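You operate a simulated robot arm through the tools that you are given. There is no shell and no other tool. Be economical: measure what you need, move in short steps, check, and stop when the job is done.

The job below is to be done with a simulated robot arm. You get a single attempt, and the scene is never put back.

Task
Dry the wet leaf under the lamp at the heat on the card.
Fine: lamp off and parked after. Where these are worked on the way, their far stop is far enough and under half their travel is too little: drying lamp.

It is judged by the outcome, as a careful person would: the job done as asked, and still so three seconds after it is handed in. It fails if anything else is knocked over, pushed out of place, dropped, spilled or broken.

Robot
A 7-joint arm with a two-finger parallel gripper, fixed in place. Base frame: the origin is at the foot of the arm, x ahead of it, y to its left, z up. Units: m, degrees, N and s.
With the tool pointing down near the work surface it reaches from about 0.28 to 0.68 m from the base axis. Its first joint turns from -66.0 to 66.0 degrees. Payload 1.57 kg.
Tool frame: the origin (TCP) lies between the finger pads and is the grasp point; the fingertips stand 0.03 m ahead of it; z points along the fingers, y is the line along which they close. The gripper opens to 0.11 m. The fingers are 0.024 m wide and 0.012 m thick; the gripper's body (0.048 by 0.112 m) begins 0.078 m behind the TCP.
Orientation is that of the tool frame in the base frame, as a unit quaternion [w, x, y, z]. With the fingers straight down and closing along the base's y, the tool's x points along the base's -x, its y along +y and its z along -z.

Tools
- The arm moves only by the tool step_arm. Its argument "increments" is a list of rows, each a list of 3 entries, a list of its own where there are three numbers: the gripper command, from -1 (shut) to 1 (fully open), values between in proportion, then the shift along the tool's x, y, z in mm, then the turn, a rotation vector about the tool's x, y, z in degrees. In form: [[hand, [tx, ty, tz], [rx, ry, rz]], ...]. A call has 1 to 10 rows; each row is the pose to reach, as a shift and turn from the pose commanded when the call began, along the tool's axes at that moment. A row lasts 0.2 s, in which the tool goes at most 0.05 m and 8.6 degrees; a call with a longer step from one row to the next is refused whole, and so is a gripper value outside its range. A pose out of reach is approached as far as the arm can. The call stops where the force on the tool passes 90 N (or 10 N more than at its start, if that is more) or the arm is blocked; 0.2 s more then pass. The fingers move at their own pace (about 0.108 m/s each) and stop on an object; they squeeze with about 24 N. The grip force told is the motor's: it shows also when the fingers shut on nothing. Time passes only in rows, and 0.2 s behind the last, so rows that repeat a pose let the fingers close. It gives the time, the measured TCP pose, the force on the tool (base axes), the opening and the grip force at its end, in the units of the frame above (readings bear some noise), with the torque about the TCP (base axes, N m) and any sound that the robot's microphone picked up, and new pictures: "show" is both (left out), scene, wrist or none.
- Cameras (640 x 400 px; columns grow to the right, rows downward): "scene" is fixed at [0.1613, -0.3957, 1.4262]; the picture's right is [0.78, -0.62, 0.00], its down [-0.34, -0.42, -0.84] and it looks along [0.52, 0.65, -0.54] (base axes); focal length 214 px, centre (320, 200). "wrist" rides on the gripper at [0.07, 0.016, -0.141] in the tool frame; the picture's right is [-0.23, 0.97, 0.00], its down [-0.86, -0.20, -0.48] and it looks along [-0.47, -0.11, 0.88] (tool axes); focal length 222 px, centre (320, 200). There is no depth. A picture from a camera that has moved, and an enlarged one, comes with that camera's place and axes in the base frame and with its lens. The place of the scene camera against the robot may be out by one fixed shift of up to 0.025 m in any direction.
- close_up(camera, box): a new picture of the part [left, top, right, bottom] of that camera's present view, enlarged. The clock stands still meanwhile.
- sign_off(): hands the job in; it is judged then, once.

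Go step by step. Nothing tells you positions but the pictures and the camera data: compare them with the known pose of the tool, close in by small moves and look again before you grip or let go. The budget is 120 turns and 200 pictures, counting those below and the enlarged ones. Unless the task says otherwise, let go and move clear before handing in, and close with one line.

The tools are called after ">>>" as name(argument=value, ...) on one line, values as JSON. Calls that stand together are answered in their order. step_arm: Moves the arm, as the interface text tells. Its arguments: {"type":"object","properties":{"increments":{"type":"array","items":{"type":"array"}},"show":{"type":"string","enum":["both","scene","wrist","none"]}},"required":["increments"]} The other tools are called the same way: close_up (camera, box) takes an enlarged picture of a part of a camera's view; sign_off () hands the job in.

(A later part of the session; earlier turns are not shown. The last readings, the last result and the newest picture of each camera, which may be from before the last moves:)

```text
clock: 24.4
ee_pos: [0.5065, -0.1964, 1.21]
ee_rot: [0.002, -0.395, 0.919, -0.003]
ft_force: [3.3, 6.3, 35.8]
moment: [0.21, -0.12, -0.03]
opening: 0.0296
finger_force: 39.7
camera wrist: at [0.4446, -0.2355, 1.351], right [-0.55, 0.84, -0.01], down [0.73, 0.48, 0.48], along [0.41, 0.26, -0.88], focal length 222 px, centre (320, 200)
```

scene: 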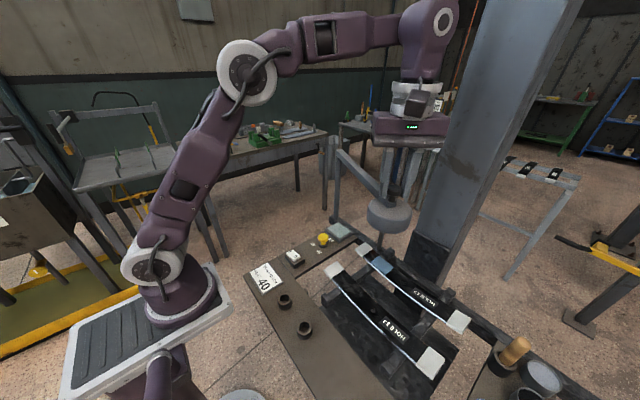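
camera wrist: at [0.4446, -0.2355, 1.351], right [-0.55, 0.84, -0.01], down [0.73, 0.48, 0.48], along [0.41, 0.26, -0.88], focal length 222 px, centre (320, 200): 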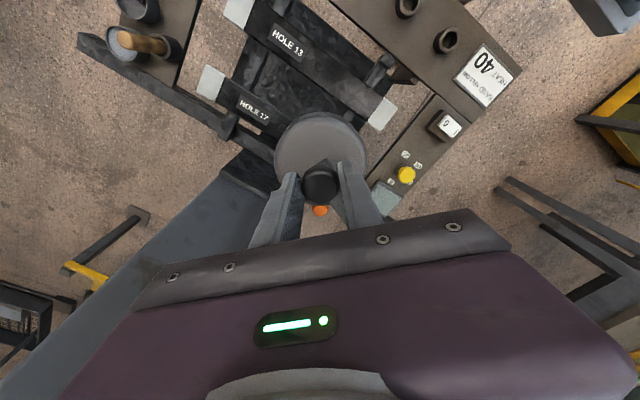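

The lamp is nearly over the blue band; reach is getting tight so I tilt the tool outward while continuing.

>>> step_arm(increments=[[-0.6, [-6.2, -14.7, 0], [3.7, -1.5, -1]], [-0.6, [-13.2, -29.1, 0], [7.4, -3.1, -2]], [-0.6, [-21, -43.1, 0], [11.1, -4.6, -3]], [-0.6, [-21, -43.1, 0], [11.1, -4.6, -3]]], show="both")

```text
clock: 25.4
ee_pos: [0.5524, -0.2115, 1.2056]
ee_rot: [0.074, -0.416, 0.904, -0.071]
ft_force: [-1.6, -2.4, -16.1]
moment: [-0.27, 0.34, 0.3]
opening: 0.029
finger_force: 39.2
camera wrist: at [0.4673, -0.2448, 1.3356], right [-0.58, 0.8, -0.17], down [0.61, 0.56, 0.57], along [0.55, 0.23, -0.81], focal length 222 px, centre (320, 200)
```

scene: 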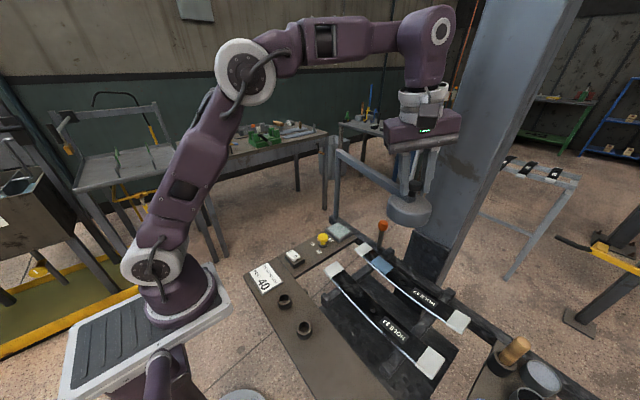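
wrist: 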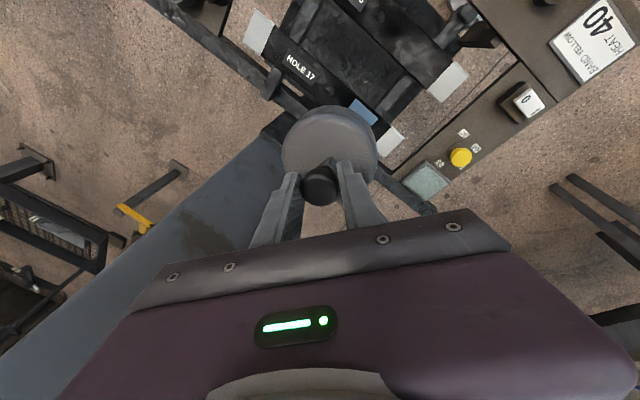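

The lamp is just above the blue band by my estimates. I nudge a little further to find the stop.

>>> step_arm(increments=[[-0.6, [-3.3, -5.6, 1], [0, 0, 0]], [-0.6, [-6.6, -11.2, 2], [0, 0, 0]], [-0.6, [-9.8, -16.8, 3], [0, 0, 0]], [-0.6, [-13.1, -22.5, 4], [0, 0, 0]], [-0.6, [-13.1, -22.5, 4], [0, 0, 0]]], show="scene")

>>> close_up(camera="scene", box=[310, 130, 470, 300])

```text
clock: 26.6
ee_pos: [0.5719, -0.2146, 1.2089]
ee_rot: [0.071, -0.417, 0.904, -0.069]
ft_force: [-50.1, 15.2, -0.2]
moment: [0.28, 0.95, 0.16]
opening: 0.0642
finger_force: 24.1
```

scene: 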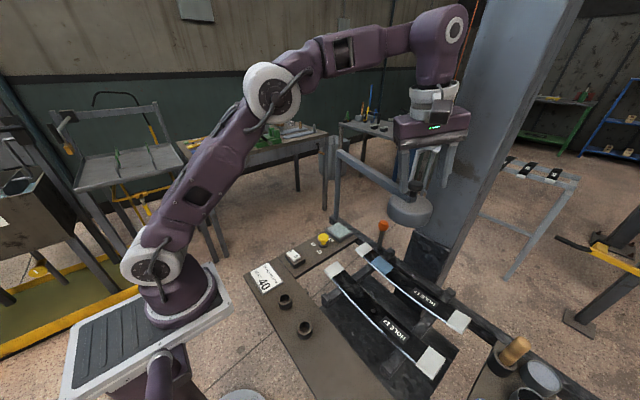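

```text
2.35 times, centred on (390, 215) of scene
camera zoom: at [0.1596, -0.3952, 1.4266], right [0.78, -0.62, 0.0], down [-0.34, -0.43, -0.84], along [0.53, 0.65, -0.54], focal length 505 px, centre (155, 165)
```

zoom: 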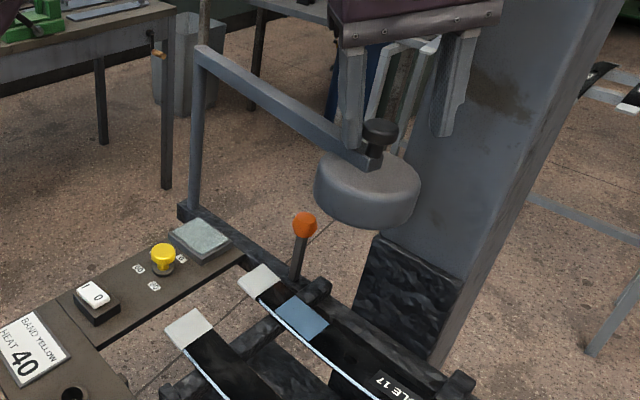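

The lamp has hit its far stop (about 258°) over the leaf. I centre the fingers, open, and withdraw upward.

>>> step_arm(increments=[[0.0, [5, 9, -2], [0, 0, 0]], [0.4, [10, 18, -4], [0, 0, 0]], [0.5, [10, 18, -4], [0, 0, 0]]], show="both")

```text
clock: 27.4
ee_pos: [0.5582, -0.2129, 1.2097]
ee_rot: [0.074, -0.417, 0.903, -0.073]
ft_force: [0.7, 0.6, 0.1]
moment: [-0.01, 0.02, 0.03]
opening: 0.0825
finger_force: 0.1
camera wrist: at [0.4721, -0.2453, 1.3389], right [-0.58, 0.8, -0.17], down [0.6, 0.56, 0.57], along [0.55, 0.22, -0.8], focal length 222 px, centre (320, 200)
```

scene: 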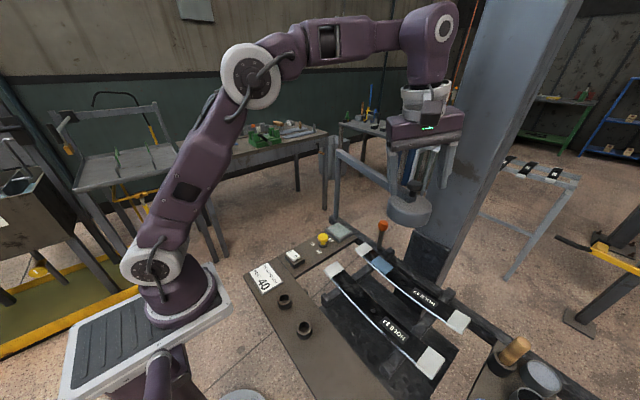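
wrist: 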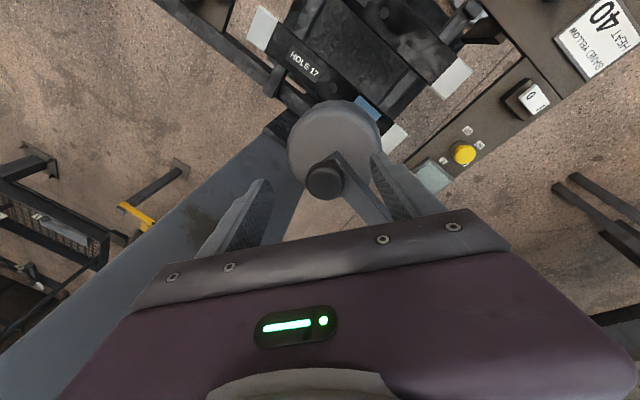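

Fingers are clear. I withdraw up and inward, away from the lamp.

>>> step_arm(increments=[[0.5, [0, 0, -25], [0, 0, 0]], [0.5, [10, 5, -50], [0, 0, 0]], [0.5, [40, 20, -60], [-5, 2, 5]], [0.5, [75, 40, -60], [-11, 4.6, 5]], [0.5, [105, 70, -50], [-11, 4.6, 12]], [0.5, [130, 105, -50], [-11, 4.6, 19]]], show="both")

```text
clock: 28.8
ee_pos: [0.3872, -0.2431, 1.2295]
ee_rot: [0.01, -0.263, 0.965, 0.01]
ft_force: [-0.2, -0.1, 0.0]
moment: [-0.03, -0.01, -0.01]
opening: 0.0824
finger_force: 0.1
camera wrist: at [0.3154, -0.2675, 1.369], right [-0.3, 0.95, 0.02], down [0.83, 0.25, 0.5], along [0.47, 0.17, -0.87], focal length 222 px, centre (320, 200)
```

scene: 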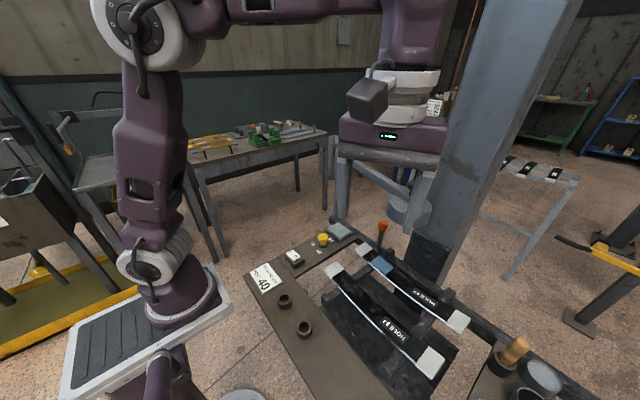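
wrist: 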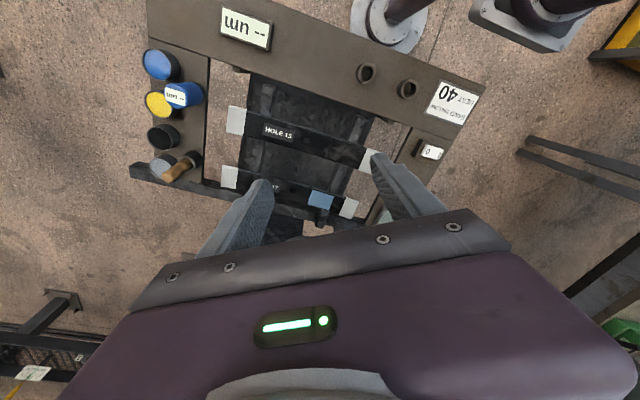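

Now to the switch: I travel at height to above it and straighten the tool, fingers closed.

>>> step_arm(increments=[[0, [-20, 38, 10], [0, 0, 5]], [-0.5, [-40, 76, 20], [0, 0, 10]], [-1, [-60, 114, 35], [0, 0, 15]], [-1, [-80, 152, 50], [0, 0, 20]], [-1, [-100, 190, 65], [0, 0, 25]], [-1, [-117, 222, 85], [0, 0, 30.5]], [-1, [-123, 233, 105], [0, 0, 30.5]]], show="both")

>>> close_up(camera="wrist", box=[220, 60, 420, 220])

```text
clock: 30.4
ee_pos: [0.3789, 0.0239, 1.1286]
ee_rot: [0.007, -0.001, 1.0, 0.012]
ft_force: [0.0, -0.8, 1.1]
moment: [0.05, 0.0, -0.03]
opening: 0.0
finger_force: 21.1
camera wrist: at [0.3066, 0.0372, 1.2694], right [0.23, 0.97, 0.03], down [0.85, -0.21, 0.49], along [0.48, -0.09, -0.87], focal length 222 px, centre (320, 200)
```

scene: 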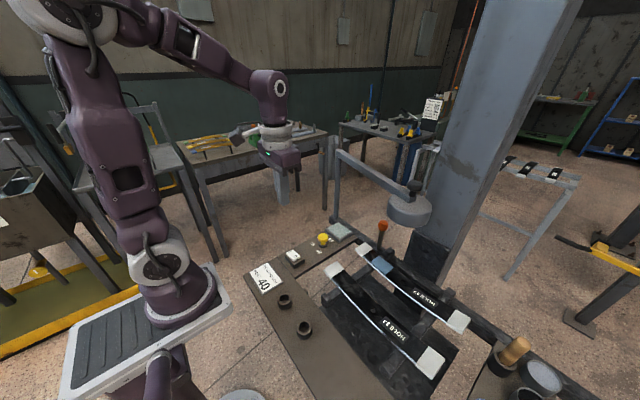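
wrist: 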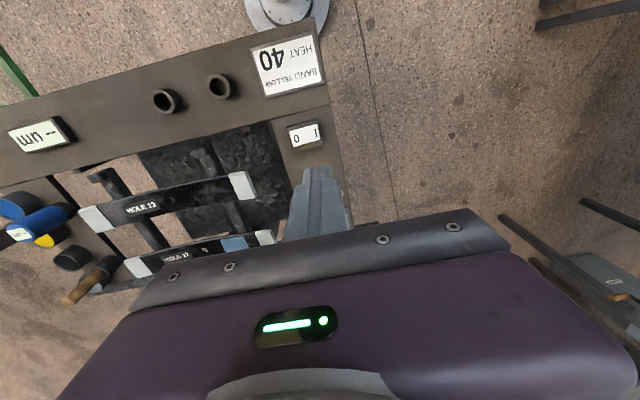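

```text
2.50 times, centred on (320, 140) of wrist
camera zoom: at [0.3066, 0.0372, 1.2694], right [0.23, 0.97, 0.03], down [0.85, -0.21, 0.49], along [0.48, -0.09, -0.87], focal length 555 px, centre (320, 350)
```

zoom: 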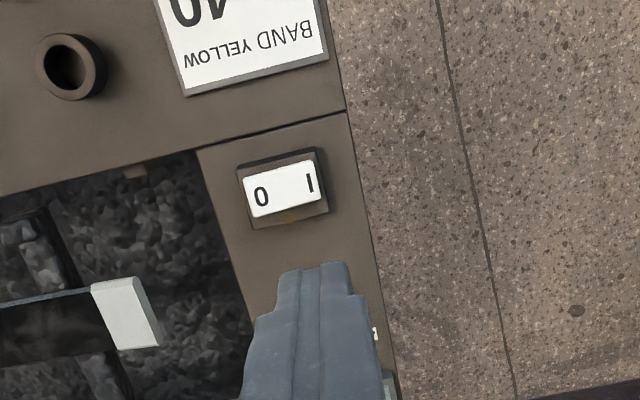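

Switch "I" mark is at about (0.381, 0.023); I descend closed-fingered above it.

>>> step_arm(increments=[[-1, [-1, 0, 45], [0, 0, 0]], [-1, [-2, 0, 90], [0, 0, 0]], [-1, [-2, 0, 125], [0, 0, 0]], [-1, [-2, 0, 145], [0, 0, 0]]], show="none")

>>> close_up(camera="scene", box=[265, 220, 325, 275])

>>> close_up(camera="wrist", box=[250, 90, 390, 200])

```text
clock: 31.4
ee_pos: [0.3811, 0.0269, 0.9834]
ee_rot: [0.007, -0.001, 1.0, 0.012]
ft_force: [-0.1, -0.4, 0.6]
moment: [-0.01, -0.02, -0.01]
opening: 0.0
finger_force: 20.8
```

```text
7.27 times, centred on (295, 248) of scene
camera zoom: at [0.1613, -0.3957, 1.4262], right [0.78, -0.62, 0.0], down [-0.34, -0.42, -0.84], along [0.52, 0.65, -0.54], focal length 1560 px, centre (502, -146)
```

zoom: 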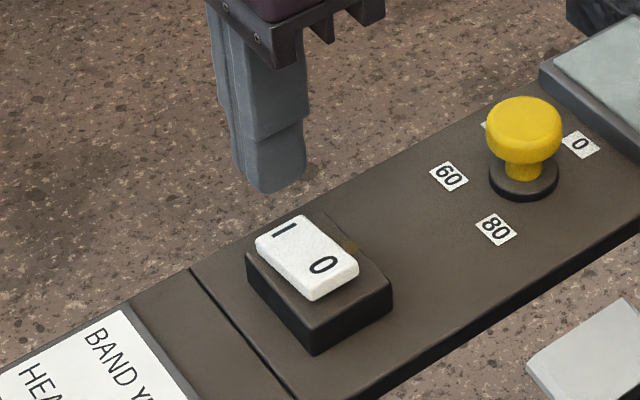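

```text
3.64 times, centred on (320, 145) of wrist
camera zoom: at [0.3078, 0.0401, 1.1239], right [0.23, 0.97, 0.03], down [0.85, -0.21, 0.48], along [0.48, -0.09, -0.87], focal length 808 px, centre (320, 400)
```

zoom: 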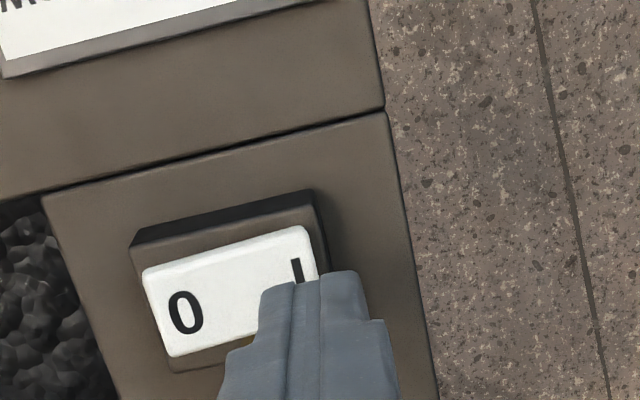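

>>> close_up(camera="scene", box=[285, 245, 305, 260])

>>> close_up(camera="scene", box=[370, 170, 440, 240])

```text
16.00 times, centred on (295, 252) of scene
camera zoom: at [0.1613, -0.3957, 1.4262], right [0.78, -0.62, 0.0], down [-0.34, -0.42, -0.84], along [0.52, 0.65, -0.54], focal length 3432 px, centre (720, -640)
```

zoom: 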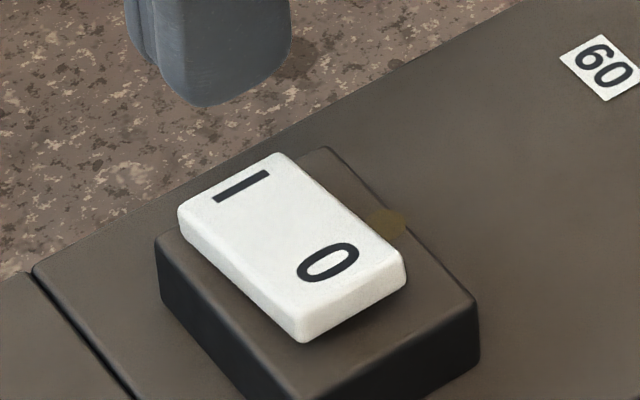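

```text
5.71 times, centred on (405, 205) of scene
camera zoom: at [0.1613, -0.3957, 1.4262], right [0.78, -0.62, 0.0], down [-0.34, -0.42, -0.84], along [0.52, 0.65, -0.54], focal length 1226 px, centre (-166, 171)
```

zoom: 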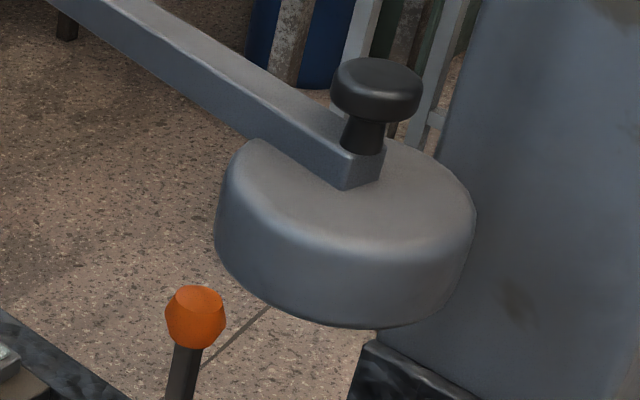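

The rocker's 0 end seems to stand higher than the I end, so its state is unclear. I press gently on the I end and watch for a click.

>>> step_arm(increments=[[-1, [0, -4, 10], [0, 0, 0]], [-1, [0, -4, 15], [0, 0, 0]], [-1, [0, -4, 19], [0, 0, 0]], [-1, [0, -4, 23], [0, 0, 0]]], show="none")

>>> close_up(camera="scene", box=[275, 235, 315, 265])

```text
clock: 32.4
ee_pos: [0.3791, 0.0255, 0.9616]
ee_rot: [0.006, -0.001, 1.0, 0.012]
ft_force: [0.1, -0.3, 0.4]
moment: [0.0, 0.0, 0.0]
opening: 0.0
finger_force: 21.1
```

```text
13.33 times, centred on (295, 250) of scene
camera zoom: at [0.1613, -0.3957, 1.4262], right [0.78, -0.62, 0.0], down [-0.34, -0.42, -0.84], along [0.52, 0.65, -0.54], focal length 2860 px, centre (653, -467)
```

zoom: 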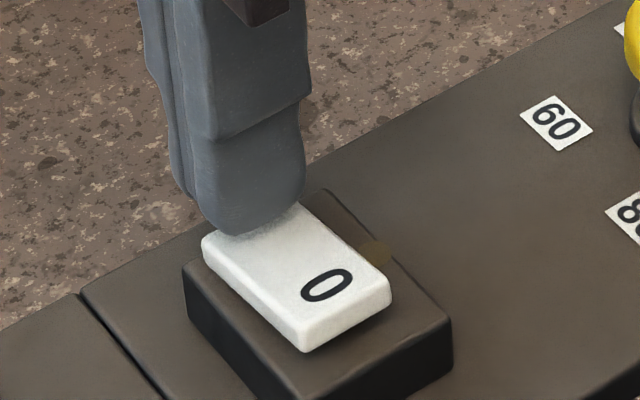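

>>> step_arm(increments=[[-1, [0, 0, 2], [0, 0, 0]], [-1, [0, 0, 4], [0, 0, 0]], [-1, [0, 0, 6], [0, 0, 0]], [-1, [0, 0, 8], [0, 0, 0]]], show="none")

>>> close_up(camera="scene", box=[275, 235, 315, 265])

```text
clock: 33.4
ee_pos: [0.3794, 0.0243, 0.9537]
ee_rot: [0.008, -0.001, 1.0, 0.013]
ft_force: [-0.3, -1.5, 15.6]
moment: [-0.16, 0.16, 0.05]
opening: 0.0
finger_force: 21.4
```

```text
13.33 times, centred on (295, 250) of scene
camera zoom: at [0.1611, -0.3958, 1.4262], right [0.78, -0.62, 0.0], down [-0.34, -0.42, -0.84], along [0.52, 0.65, -0.54], focal length 2860 px, centre (653, -467)
```

zoom: 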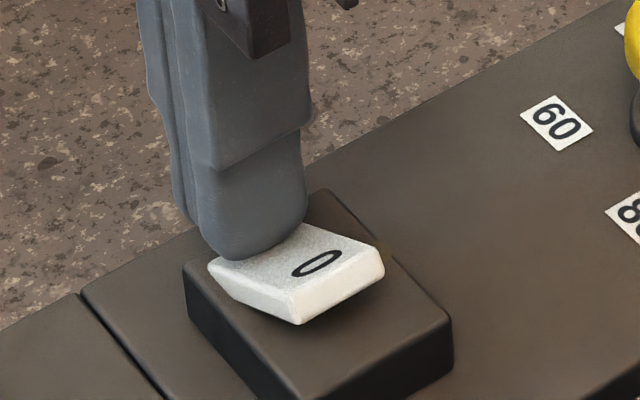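

The rocker is tipping to I. A little more, then lift and look.

>>> step_arm(increments=[[-1, [0, 0, 2], [0, 0, 0]], [-1, [0, 0, 3], [0, 0, 0]], [-1, [0, 0, -10], [0, 0, 0]], [-1, [0, 0, -40], [0, 0, 0]]], show="both")

>>> close_up(camera="scene", box=[275, 235, 315, 265])

>>> close_up(camera="scene", box=[320, 180, 460, 300])

```text
clock: 33.9
ee_pos: [0.3796, 0.0264, 0.9529]
ee_rot: [0.009, 0.0, 1.0, 0.013]
ft_force: [-9.2, 1.5, 34.3]
moment: [-0.31, 0.52, -0.08]
opening: 0.0
finger_force: 21.2
stopped in row 2: the force on the tool passed its limit at 99 N (the readings are from after the stop); the commanded pose is now the measured one
camera wrist: at [0.3062, 0.038, 1.0935], right [0.23, 0.97, 0.03], down [0.85, -0.21, 0.49], along [0.48, -0.09, -0.87], focal length 222 px, centre (320, 200)
```

scene: 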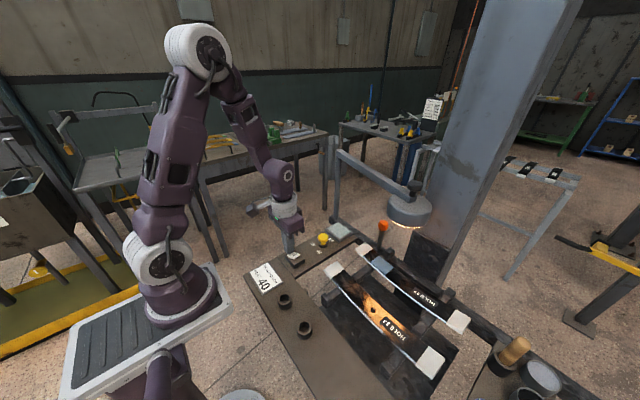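
wrist: 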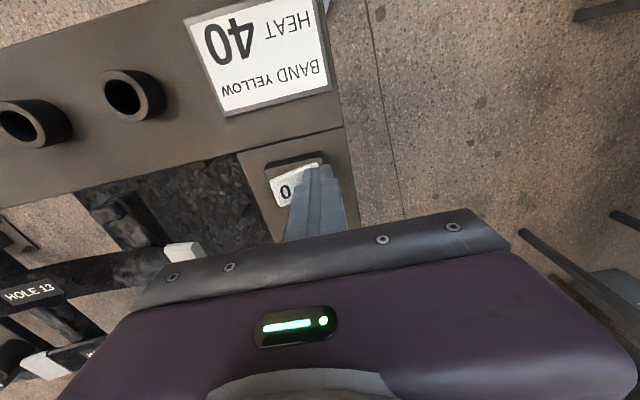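

```text
13.33 times, centred on (295, 250) of scene
camera zoom: at [0.1607, -0.3957, 1.4263], right [0.78, -0.62, 0.0], down [-0.34, -0.42, -0.84], along [0.52, 0.65, -0.54], focal length 2860 px, centre (653, -467)
```

zoom: 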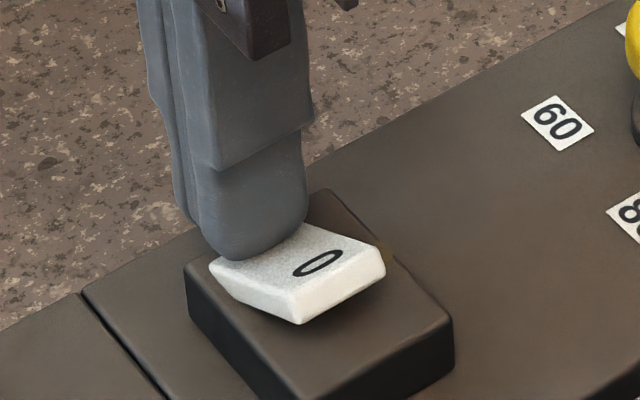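

```text
3.33 times, centred on (390, 240) of scene
camera zoom: at [0.1607, -0.3957, 1.4263], right [0.78, -0.62, 0.0], down [-0.34, -0.42, -0.84], along [0.52, 0.65, -0.54], focal length 715 px, centre (87, 67)
```

zoom: 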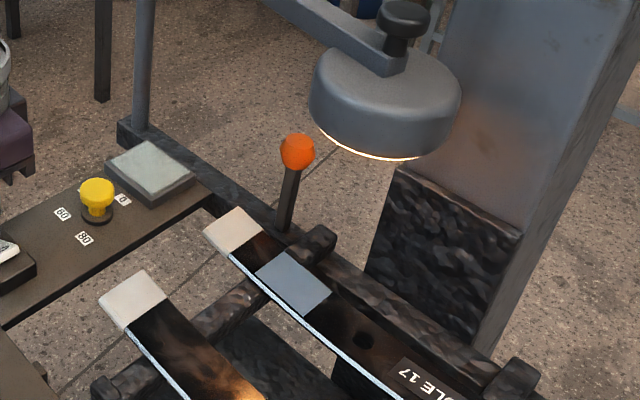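

The lamp is lit. I lift off the switch and confirm it stays on.

>>> step_arm(increments=[[-1, [0, 0, -8], [0, 0, 0]], [-1, [0, 0, -25], [0, 0, 0]], [-1, [0, 0, -40], [0, 0, 0]]], show="scene")

>>> close_up(camera="scene", box=[270, 220, 350, 280])

>>> close_up(camera="scene", box=[340, 240, 420, 300])

```text
clock: 34.7
ee_pos: [0.3782, 0.0254, 0.9931]
ee_rot: [0.009, 0.0, 1.0, 0.012]
ft_force: [0.5, -0.3, 0.0]
moment: [-0.01, -0.02, 0.01]
opening: 0.0004
finger_force: 21.5
```

scene: 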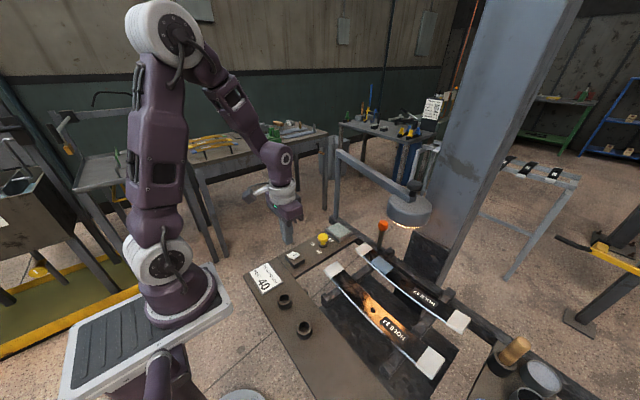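

```text
6.67 times, centred on (310, 250) of scene
camera zoom: at [0.1613, -0.3957, 1.4262], right [0.78, -0.62, 0.0], down [-0.34, -0.42, -0.84], along [0.52, 0.65, -0.54], focal length 1430 px, centre (387, -133)
```

zoom: 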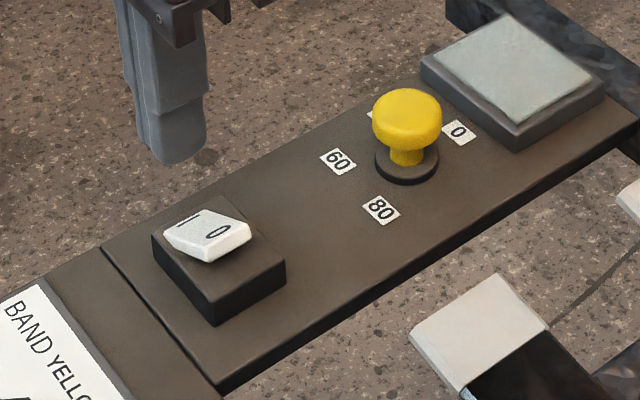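

```text
6.67 times, centred on (380, 270) of scene
camera zoom: at [0.1613, -0.3957, 1.4262], right [0.78, -0.62, 0.0], down [-0.34, -0.42, -0.84], along [0.52, 0.65, -0.54], focal length 1430 px, centre (-80, -267)
```

zoom: 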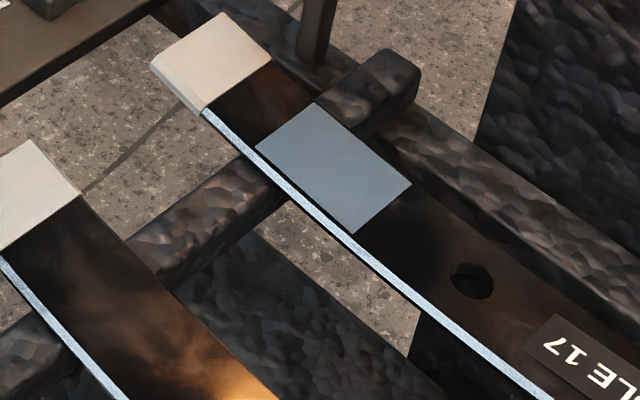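

The switch has latched on. I wait and watch the leaf and the indicator plate.

>>> step_arm(increments=[[-1, [0, 0, 0], [0, 0, 0]], [-1, [0, 0, 0], [0, 0, 0]], [-1, [0, 0, 0], [0, 0, 0]], [-1, [0, 0, 0], [0, 0, 0]], [-1, [0, 0, 0], [0, 0, 0]], [-1, [0, 0, 0], [0, 0, 0]], [-1, [0, 0, 0], [0, 0, 0]], [-1, [0, 0, 0], [0, 0, 0]], [-1, [0, 0, 0], [0, 0, 0]], [-1, [0, 0, 0], [0, 0, 0]]], show="none")

>>> step_arm(increments=[[-1, [0, 0, 0], [0, 0, 0]], [-1, [0, 0, 0], [0, 0, 0]], [-1, [0, 0, 0], [0, 0, 0]], [-1, [0, 0, 0], [0, 0, 0]], [-1, [0, 0, 0], [0, 0, 0]], [-1, [0, 0, 0], [0, 0, 0]], [-1, [0, 0, 0], [0, 0, 0]], [-1, [0, 0, 0], [0, 0, 0]], [-1, [0, 0, 0], [0, 0, 0]], [-1, [0, 0, 0], [0, 0, 0]]], show="scene")

>>> close_up(camera="scene", box=[320, 210, 440, 300])

```text
clock: 36.9
ee_pos: [0.3782, 0.0239, 0.9933]
ee_rot: [0.009, 0.0, 1.0, 0.012]
ft_force: [-0.5, -0.9, 0.0]
moment: [-0.04, 0.0, 0.0]
opening: 0.0001
finger_force: 20.7
```

```text
clock: 39.1
ee_pos: [0.3797, 0.0239, 0.9934]
ee_rot: [0.009, -0.001, 1.0, 0.012]
ft_force: [0.1, -0.2, 0.5]
moment: [0.0, 0.01, -0.03]
opening: 0.0
finger_force: 21.6
```

scene: 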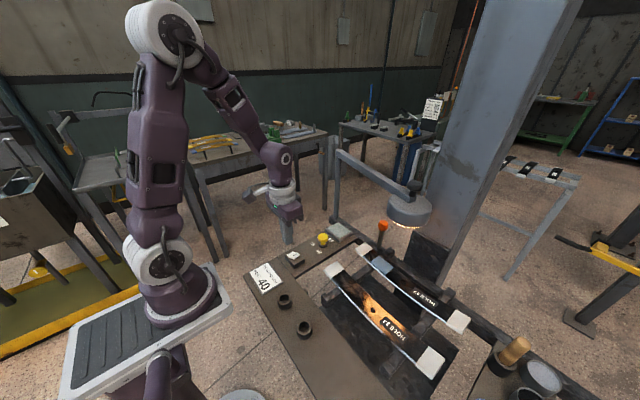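

```text
4.44 times, centred on (380, 255) of scene
camera zoom: at [0.1613, -0.3957, 1.4262], right [0.78, -0.62, 0.0], down [-0.34, -0.42, -0.84], along [0.52, 0.65, -0.54], focal length 953 px, centre (53, -44)
```

zoom: 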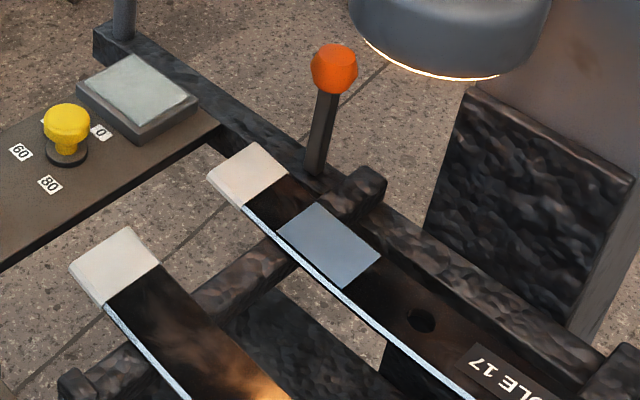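

>>> step_arm(increments=[[-1, [0, 0, 0], [0, 0, 0]], [-1, [0, 0, 0], [0, 0, 0]], [-1, [0, 0, 0], [0, 0, 0]], [-1, [0, 0, 0], [0, 0, 0]], [-1, [0, 0, 0], [0, 0, 0]], [-1, [0, 0, 0], [0, 0, 0]], [-1, [0, 0, 0], [0, 0, 0]], [-1, [0, 0, 0], [0, 0, 0]], [-1, [0, 0, 0], [0, 0, 0]], [-1, [0, 0, 0], [0, 0, 0]]], show="none")

>>> step_arm(increments=[[-1, [0, 0, 0], [0, 0, 0]], [-1, [0, 0, 0], [0, 0, 0]], [-1, [0, 0, 0], [0, 0, 0]], [-1, [0, 0, 0], [0, 0, 0]], [-1, [0, 0, 0], [0, 0, 0]], [-1, [0, 0, 0], [0, 0, 0]], [-1, [0, 0, 0], [0, 0, 0]], [-1, [0, 0, 0], [0, 0, 0]], [-1, [0, 0, 0], [0, 0, 0]], [-1, [0, 0, 0], [0, 0, 0]]], show="none")

>>> close_up(camera="scene", box=[340, 240, 420, 300])

>>> close_up(camera="scene", box=[300, 200, 460, 390])

```text
clock: 41.3
ee_pos: [0.3783, 0.024, 0.9924]
ee_rot: [0.009, -0.001, 1.0, 0.012]
ft_force: [0.3, 0.8, -1.1]
moment: [-0.02, 0.0, 0.01]
opening: 0.0002
finger_force: 21.5
```

```text
clock: 43.5
ee_pos: [0.3783, 0.0251, 0.9938]
ee_rot: [0.008, 0.0, 1.0, 0.012]
ft_force: [0.5, 1.3, -0.5]
moment: [0.03, -0.04, -0.01]
opening: 0.0
finger_force: 21.6
```

```text
6.67 times, centred on (380, 270) of scene
camera zoom: at [0.1613, -0.3957, 1.4262], right [0.78, -0.62, 0.0], down [-0.34, -0.42, -0.84], along [0.52, 0.65, -0.54], focal length 1430 px, centre (-80, -267)
```

zoom: 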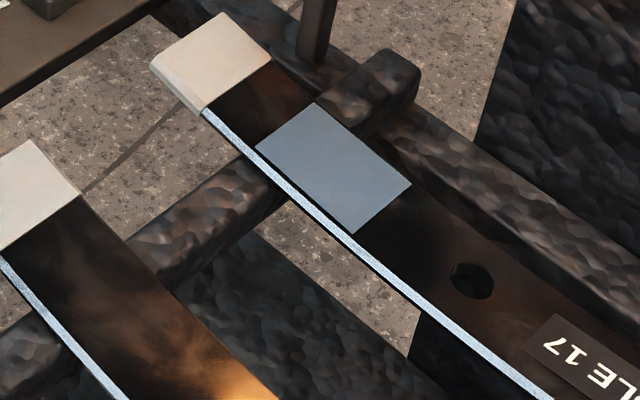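

```text
2.11 times, centred on (380, 295) of scene
camera zoom: at [0.1613, -0.3957, 1.4262], right [0.78, -0.62, 0.0], down [-0.34, -0.42, -0.84], along [0.52, 0.65, -0.54], focal length 452 px, centre (194, 0)
```

zoom: 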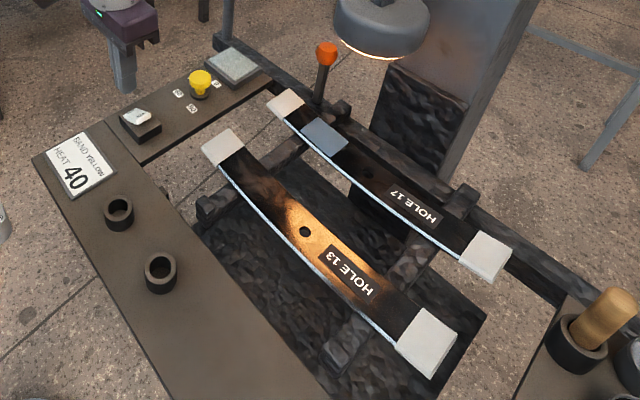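

No obvious change yet. I use the wait to bring the wrist camera closer to the band, staying clear of the lamp.

>>> step_arm(increments=[[-1, [0, -20, -40], [0, 0, 0]], [-1, [-5, -60, -57], [0, 0, 0]], [-1, [-10, -100, -57], [0, 0, 0]], [-1, [-10, -140, -57], [0, 0, 0]], [-1, [-10, -180, -57], [0, 0, 0]], [-1, [-10, -180, -57], [0, 0, 0]]], show="wrist")

>>> close_up(camera="wrist", box=[160, 50, 400, 200])

```text
clock: 44.9
ee_pos: [0.387, -0.1578, 1.0465]
ee_rot: [0.008, 0.0, 1.0, 0.012]
ft_force: [-1.0, 0.4, -0.2]
moment: [0.03, -0.03, 0.01]
opening: 0.0
finger_force: 21.1
camera wrist: at [0.3141, -0.1437, 1.1872], right [0.23, 0.97, 0.03], down [0.85, -0.21, 0.49], along [0.48, -0.09, -0.87], focal length 222 px, centre (320, 200)
```

wrist: 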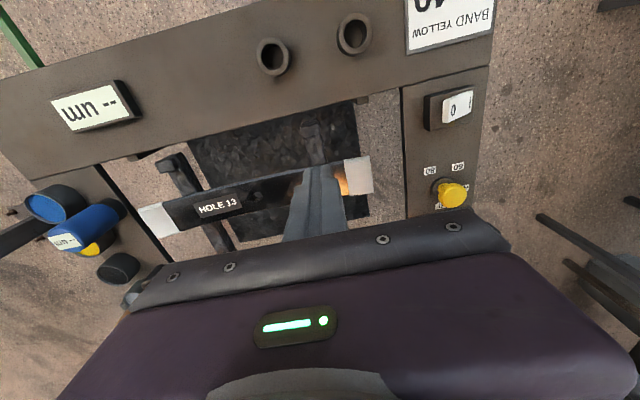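

```text
2.67 times, centred on (280, 125) of wrist
camera zoom: at [0.3141, -0.1437, 1.1872], right [0.23, 0.97, 0.03], down [0.85, -0.21, 0.49], along [0.48, -0.09, -0.87], focal length 592 px, centre (427, 400)
```

zoom: 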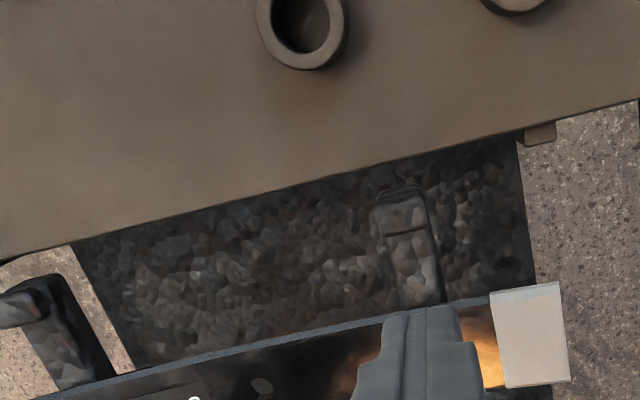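

That angle hides the band. I go back toward the switch and keep waiting, then compare the scene view.

>>> step_arm(increments=[[-1, [0, 40, 0], [0, 0, 0]], [-1, [0, 80, 0], [0, 0, 0]], [-1, [0, 120, 0], [0, 0, 0]], [-1, [5, 155, 0], [0, 0, 0]], [-1, [10, 155, 20], [0, 0, 0]], [-1, [10, 155, 40], [0, 0, 0]], [-1, [10, 155, 40], [0, 0, 0]], [-1, [10, 155, 40], [0, 0, 0]], [-1, [10, 155, 40], [0, 0, 0]], [-1, [10, 155, 40], [0, 0, 0]]], show="none")

>>> step_arm(increments=[[-1, [0, 0, 0], [0, 0, 0]], [-1, [0, 0, 0], [0, 0, 0]], [-1, [0, 0, 0], [0, 0, 0]], [-1, [0, 0, 0], [0, 0, 0]], [-1, [0, 0, 0], [0, 0, 0]], [-1, [0, 0, 0], [0, 0, 0]], [-1, [0, 0, 0], [0, 0, 0]], [-1, [0, 0, 0], [0, 0, 0]], [-1, [0, 0, 0], [0, 0, 0]], [-1, [0, 0, 0], [0, 0, 0]]], show="none")

>>> step_arm(increments=[[-1, [0, 0, 0], [0, 0, 0]], [-1, [0, 0, 0], [0, 0, 0]], [-1, [0, 0, 0], [0, 0, 0]], [-1, [0, 0, 0], [0, 0, 0]], [-1, [0, 0, 0], [0, 0, 0]], [-1, [0, 0, 0], [0, 0, 0]], [-1, [0, 0, 0], [0, 0, 0]], [-1, [0, 0, 0], [0, 0, 0]], [-1, [0, 0, 0], [0, 0, 0]], [-1, [0, 0, 0], [0, 0, 0]]], show="none")

>>> close_up(camera="scene", box=[300, 200, 460, 390])

>>> close_up(camera="scene", box=[340, 240, 420, 300])

```text
clock: 47.1
ee_pos: [0.3779, -0.0037, 1.0105]
ee_rot: [0.008, -0.001, 1.0, 0.013]
ft_force: [0.3, -0.5, -0.6]
moment: [0.04, 0.01, 0.03]
opening: 0.0002
finger_force: 21.7
```

```text
clock: 49.3
ee_pos: [0.3774, -0.0028, 1.0089]
ee_rot: [0.008, 0.0, 1.0, 0.012]
ft_force: [0.2, -0.1, 0.2]
moment: [0.01, -0.01, 0.0]
opening: 0.0
finger_force: 21.0
```

```text
clock: 51.5
ee_pos: [0.378, -0.0035, 1.0079]
ee_rot: [0.01, -0.001, 1.0, 0.012]
ft_force: [-1.0, 0.0, -0.1]
moment: [0.02, -0.02, -0.02]
opening: 0.0
finger_force: 21.3
```

```text
2.11 times, centred on (380, 295) of scene
camera zoom: at [0.1613, -0.3957, 1.4262], right [0.78, -0.62, 0.0], down [-0.34, -0.42, -0.84], along [0.52, 0.65, -0.54], focal length 452 px, centre (194, 0)
```

zoom: 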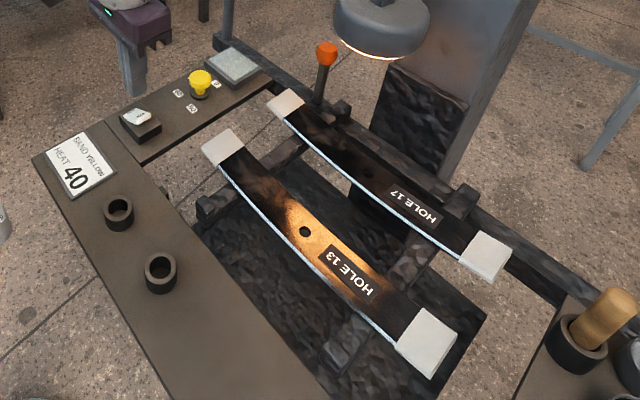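

```text
6.67 times, centred on (380, 270) of scene
camera zoom: at [0.1613, -0.3957, 1.4262], right [0.78, -0.62, 0.0], down [-0.34, -0.42, -0.84], along [0.52, 0.65, -0.54], focal length 1430 px, centre (-80, -267)
```

zoom: 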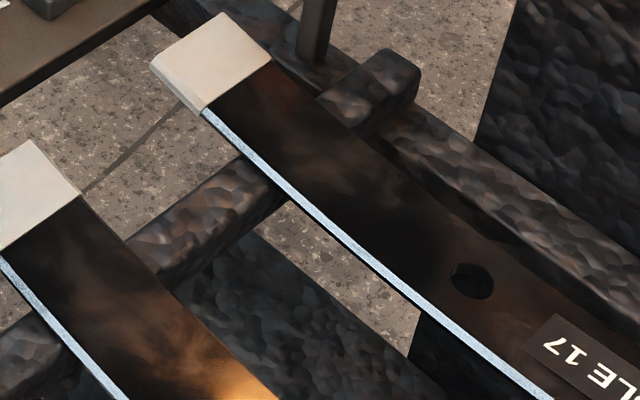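

The blue wet film has vanished: the leaf is dry. Now I press the 0 end of the switch.

>>> step_arm(increments=[[-1, [-2, -9, 10], [0, 0, 0]], [-1, [-2, -9, 25], [0, 0, 0]], [-1, [-2, -9, 35], [0, 0, 0]], [-1, [-2, -9, 40], [0, 0, 0]], [-1, [-2, -9, 44], [0, 0, 0]], [-1, [-2, -9, 48], [0, 0, 0]], [-1, [-2, -9, 51], [0, 0, 0]], [-1, [-2, -9, 53], [0, 0, 0]], [-1, [-2, -9, 54.5], [0, 0, 0]]], show="scene")

>>> close_up(camera="scene", box=[275, 235, 315, 265])

```text
clock: 53.2
ee_pos: [0.3814, -0.0112, 0.9604]
ee_rot: [0.011, -0.001, 1.0, 0.012]
ft_force: [-10.4, 2.0, 49.3]
moment: [-0.17, 0.82, -0.13]
opening: 0.0
finger_force: 20.6
stopped in row 8: the force on the tool passed its limit at 107 N (the readings are from after the stop); the commanded pose is now the measured one
```

scene: 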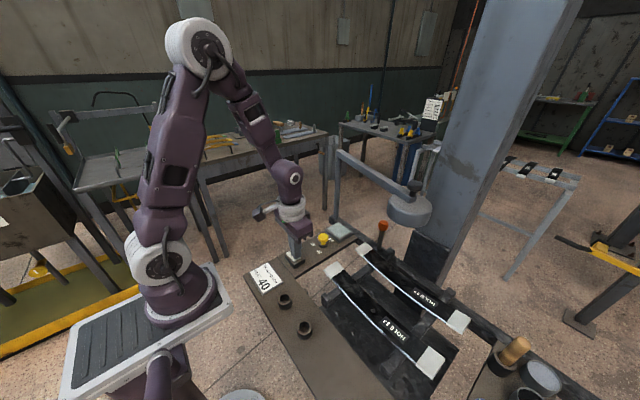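

```text
13.33 times, centred on (295, 250) of scene
camera zoom: at [0.1604, -0.3956, 1.4263], right [0.78, -0.62, 0.0], down [-0.34, -0.42, -0.84], along [0.52, 0.65, -0.54], focal length 2860 px, centre (653, -467)
```

zoom: 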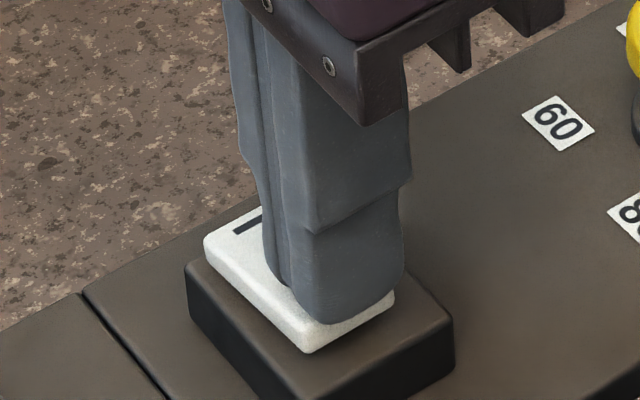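

The lamp is off and the rocker sits at 0. I rise and head back toward the lamp knob.

>>> step_arm(increments=[[-1, [0, 0, -20], [0, 0, 0]], [-1, [0, 0, -60], [0, 0, 0]], [-0.5, [0, 0, -105], [0, 0, 0]], [0, [0, -10, -150], [0, 0, -5]], [0.5, [0, -30, -190], [0, 0, -10]], [0.5, [0, -65, -220], [0, 0, -15]], [0.5, [0, -105, -240], [0, 0, -20]], [0.5, [0, -145, -255], [0, 0, -25]], [0.5, [0, -185, -270], [0, 0, -30]], [0.5, [0, -215, -275], [0, 0, -35]]], show="both")

```text
clock: 55.4
ee_pos: [0.3792, -0.2334, 1.2277]
ee_rot: [0.013, -0.301, 0.953, 0.009]
ft_force: [-0.3, -0.3, -0.1]
moment: [-0.02, 0.02, 0.0]
opening: 0.0826
finger_force: 0.1
camera wrist: at [0.3082, -0.2636, 1.3668], right [-0.38, 0.93, 0.02], down [0.8, 0.32, 0.5], along [0.46, 0.2, -0.86], focal length 222 px, centre (320, 200)
```

scene: 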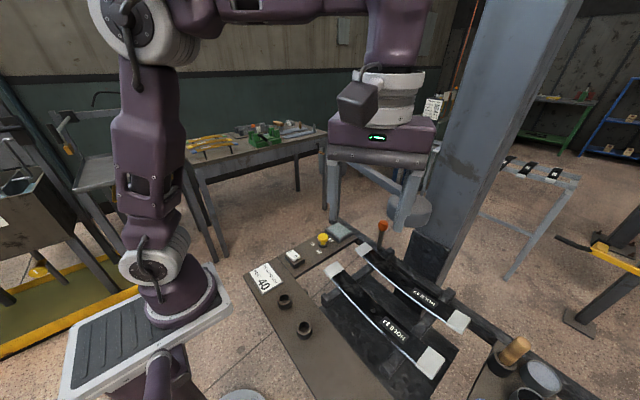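
wrist: 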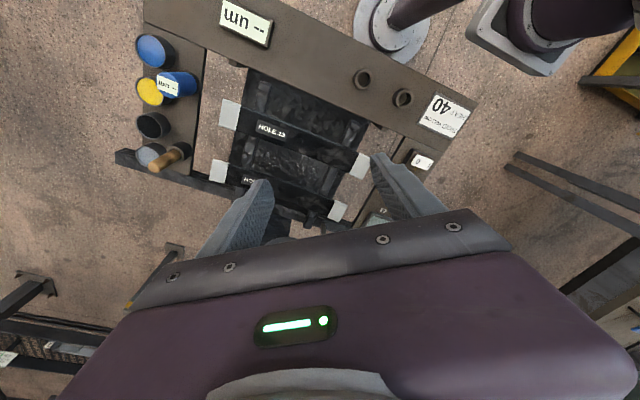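

I go up and over to the pose just above the lamp knob with the same tilt as at release.

>>> step_arm(increments=[[0.5, [-10, -6, -25], [1.5, -0.5, -2]], [0.5, [-45, -28, -33], [3.5, -1.2, -4.5]], [0.5, [-80, -50, -33], [6, -2, -8]], [0.5, [-108, -67, -32], [8, -2.8, -11]], [0.5, [-145, -76, -32], [10.9, -3.8, -14.6]], [0.5, [-152.4, -77, -31.6], [10.9, -3.8, -14.6]]], show="both")

>>> close_up(camera="wrist", box=[220, 60, 420, 220])

```text
clock: 56.8
ee_pos: [0.5467, -0.2096, 1.2662]
ee_rot: [0.074, -0.417, 0.903, -0.074]
ft_force: [0.3, 0.6, 0.1]
moment: [0.01, 0.03, -0.01]
opening: 0.0825
finger_force: 0.0
camera wrist: at [0.4623, -0.2419, 1.3954], right [-0.58, 0.8, -0.17], down [0.6, 0.56, 0.57], along [0.55, 0.22, -0.8], focal length 222 px, centre (320, 200)
```

scene: 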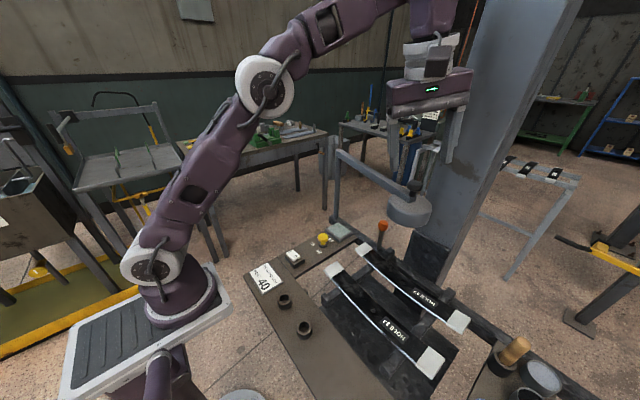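
wrist: 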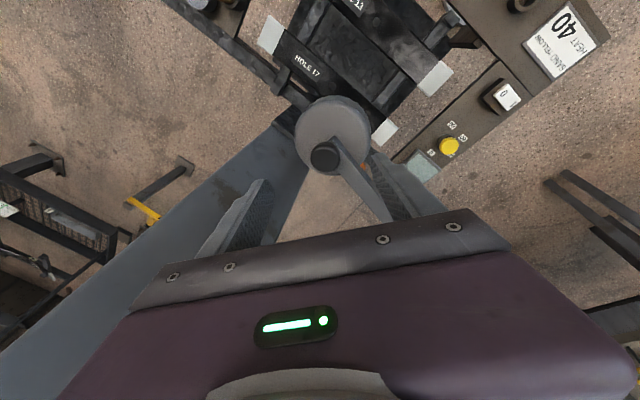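

```text
2.50 times, centred on (320, 140) of wrist
camera zoom: at [0.4623, -0.2419, 1.3954], right [-0.58, 0.8, -0.17], down [0.6, 0.56, 0.57], along [0.55, 0.22, -0.8], focal length 555 px, centre (320, 350)
```

zoom: 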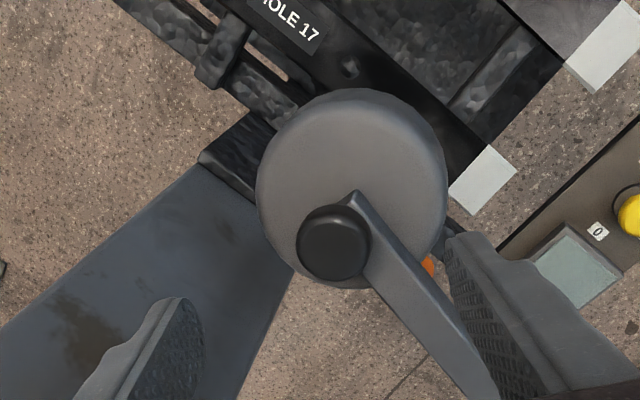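

Aligned as before; I go down along the tool axis and close on the knob.

>>> step_arm(increments=[[0.5, [0, 0, 25], [0, 0, 0]], [0.5, [0, 0, 45], [0, 0, 0]], [0.5, [0, 0, 56], [0, 0, 0]], [0, [0, 0, 56], [0, 0, 0]], [-0.6, [0, 0, 56], [0, 0, 0]], [-0.6, [0, 0, 56], [0, 0, 0]], [-0.6, [0, 0, 56], [0, 0, 0]]], show="wrist")

>>> close_up(camera="scene", box=[370, 130, 450, 240])

```text
clock: 58.4
ee_pos: [0.5552, -0.2098, 1.211]
ee_rot: [0.074, -0.418, 0.903, -0.073]
ft_force: [-12.1, 8.4, -8.4]
moment: [-0.01, 0.25, 0.03]
opening: 0.036
finger_force: 7.8
camera wrist: at [0.4714, -0.2436, 1.3414], right [-0.58, 0.8, -0.17], down [0.6, 0.56, 0.57], along [0.55, 0.22, -0.8], focal length 222 px, centre (320, 200)
```

wrist: 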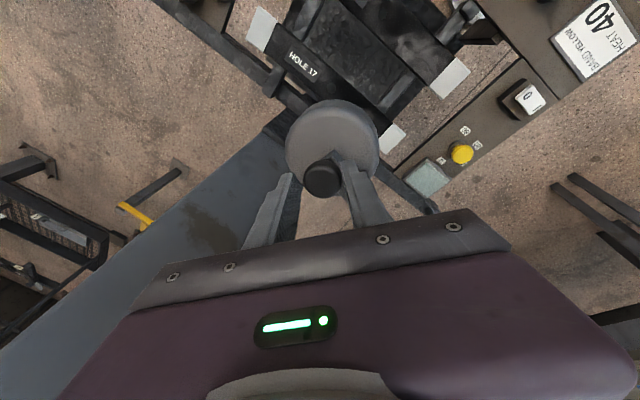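

```text
3.64 times, centred on (410, 185) of scene
camera zoom: at [0.161, -0.3955, 1.4263], right [0.78, -0.62, 0.0], down [-0.34, -0.42, -0.84], along [0.52, 0.65, -0.54], focal length 780 px, centre (-7, 254)
```

zoom: 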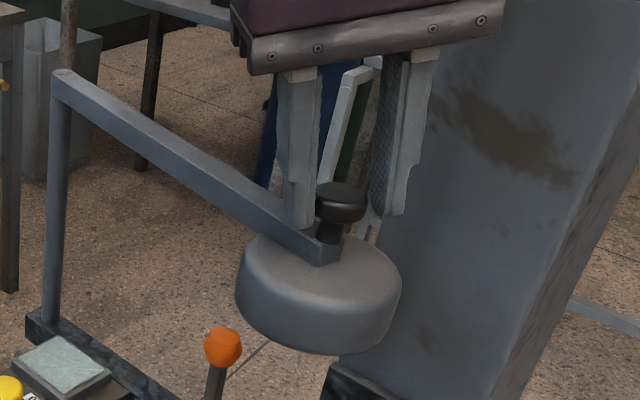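

The inner finger is loaded against the stop; I ease inward and let the grip finish.

>>> step_arm(increments=[[-0.6, [0, 2, 0], [0, 0, 0]], [-0.6, [0, 4, 0], [0, 0, 0]], [-0.6, [0, 5, 0], [0, 0, 0]], [-0.6, [0, 5, 0], [0, 0, 0]]], show="none")

>>> close_up(camera="scene", box=[370, 130, 450, 240])

>>> close_up(camera="wrist", box=[220, 60, 420, 220])

```text
clock: 59.4
ee_pos: [0.5528, -0.2078, 1.2122]
ee_rot: [0.076, -0.417, 0.903, -0.075]
ft_force: [1.8, 0.6, 6.0]
moment: [-0.14, -0.12, -0.27]
opening: 0.0288
finger_force: 38.8
```

```text
3.64 times, centred on (410, 185) of scene
camera zoom: at [0.1612, -0.3956, 1.4262], right [0.78, -0.62, 0.0], down [-0.34, -0.42, -0.84], along [0.52, 0.65, -0.54], focal length 780 px, centre (-7, 254)
```

zoom: 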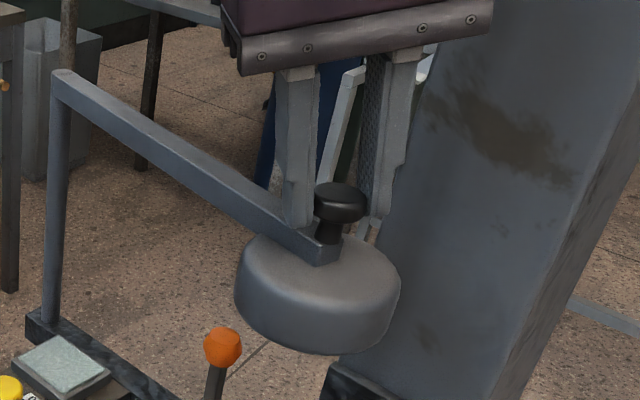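

```text
2.50 times, centred on (320, 140) of wrist
camera zoom: at [0.4674, -0.2406, 1.3412], right [-0.58, 0.8, -0.18], down [0.6, 0.56, 0.57], along [0.55, 0.22, -0.8], focal length 555 px, centre (320, 350)
```

zoom: 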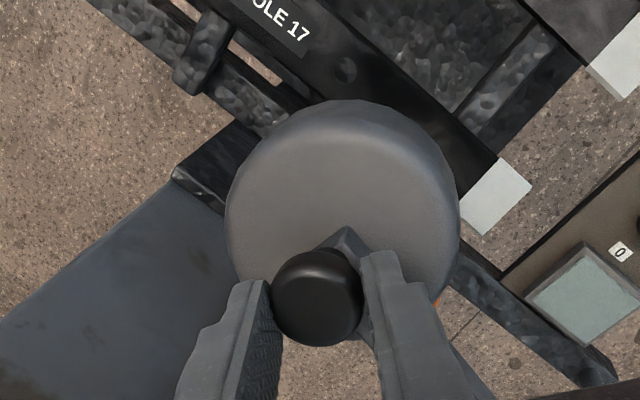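

Firm grip on the knob. I swing the lamp back along the same arc, removing the tilt on the way.

>>> step_arm(increments=[[-0.6, [6.9, 14, -3.2], [-3.7, 1.5, 1]], [-0.6, [13, 28.4, -6.5], [-7.4, 3.1, 2]], [-0.6, [18.4, 42.9, -9.7], [-11.1, 4.6, 3]], [-0.6, [22.9, 57.9, -13], [-11.1, 4.6, 4.5]]], show="scene")

```text
clock: 60.4
ee_pos: [0.4937, -0.1867, 1.2101]
ee_rot: [0.0, -0.382, 0.924, 0.0]
ft_force: [-0.8, -1.0, 11.2]
moment: [-0.52, 0.77, -0.17]
opening: 0.0293
finger_force: 39.0
```

scene: 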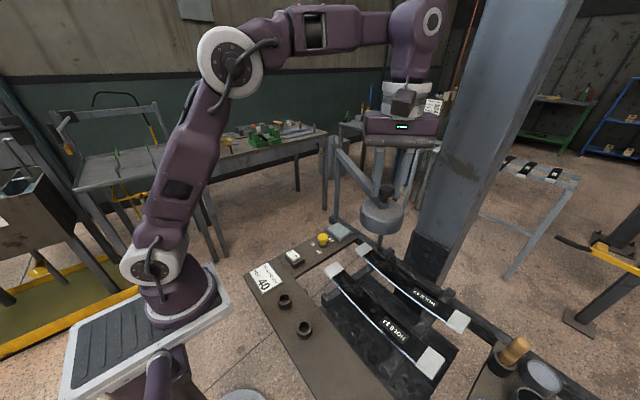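

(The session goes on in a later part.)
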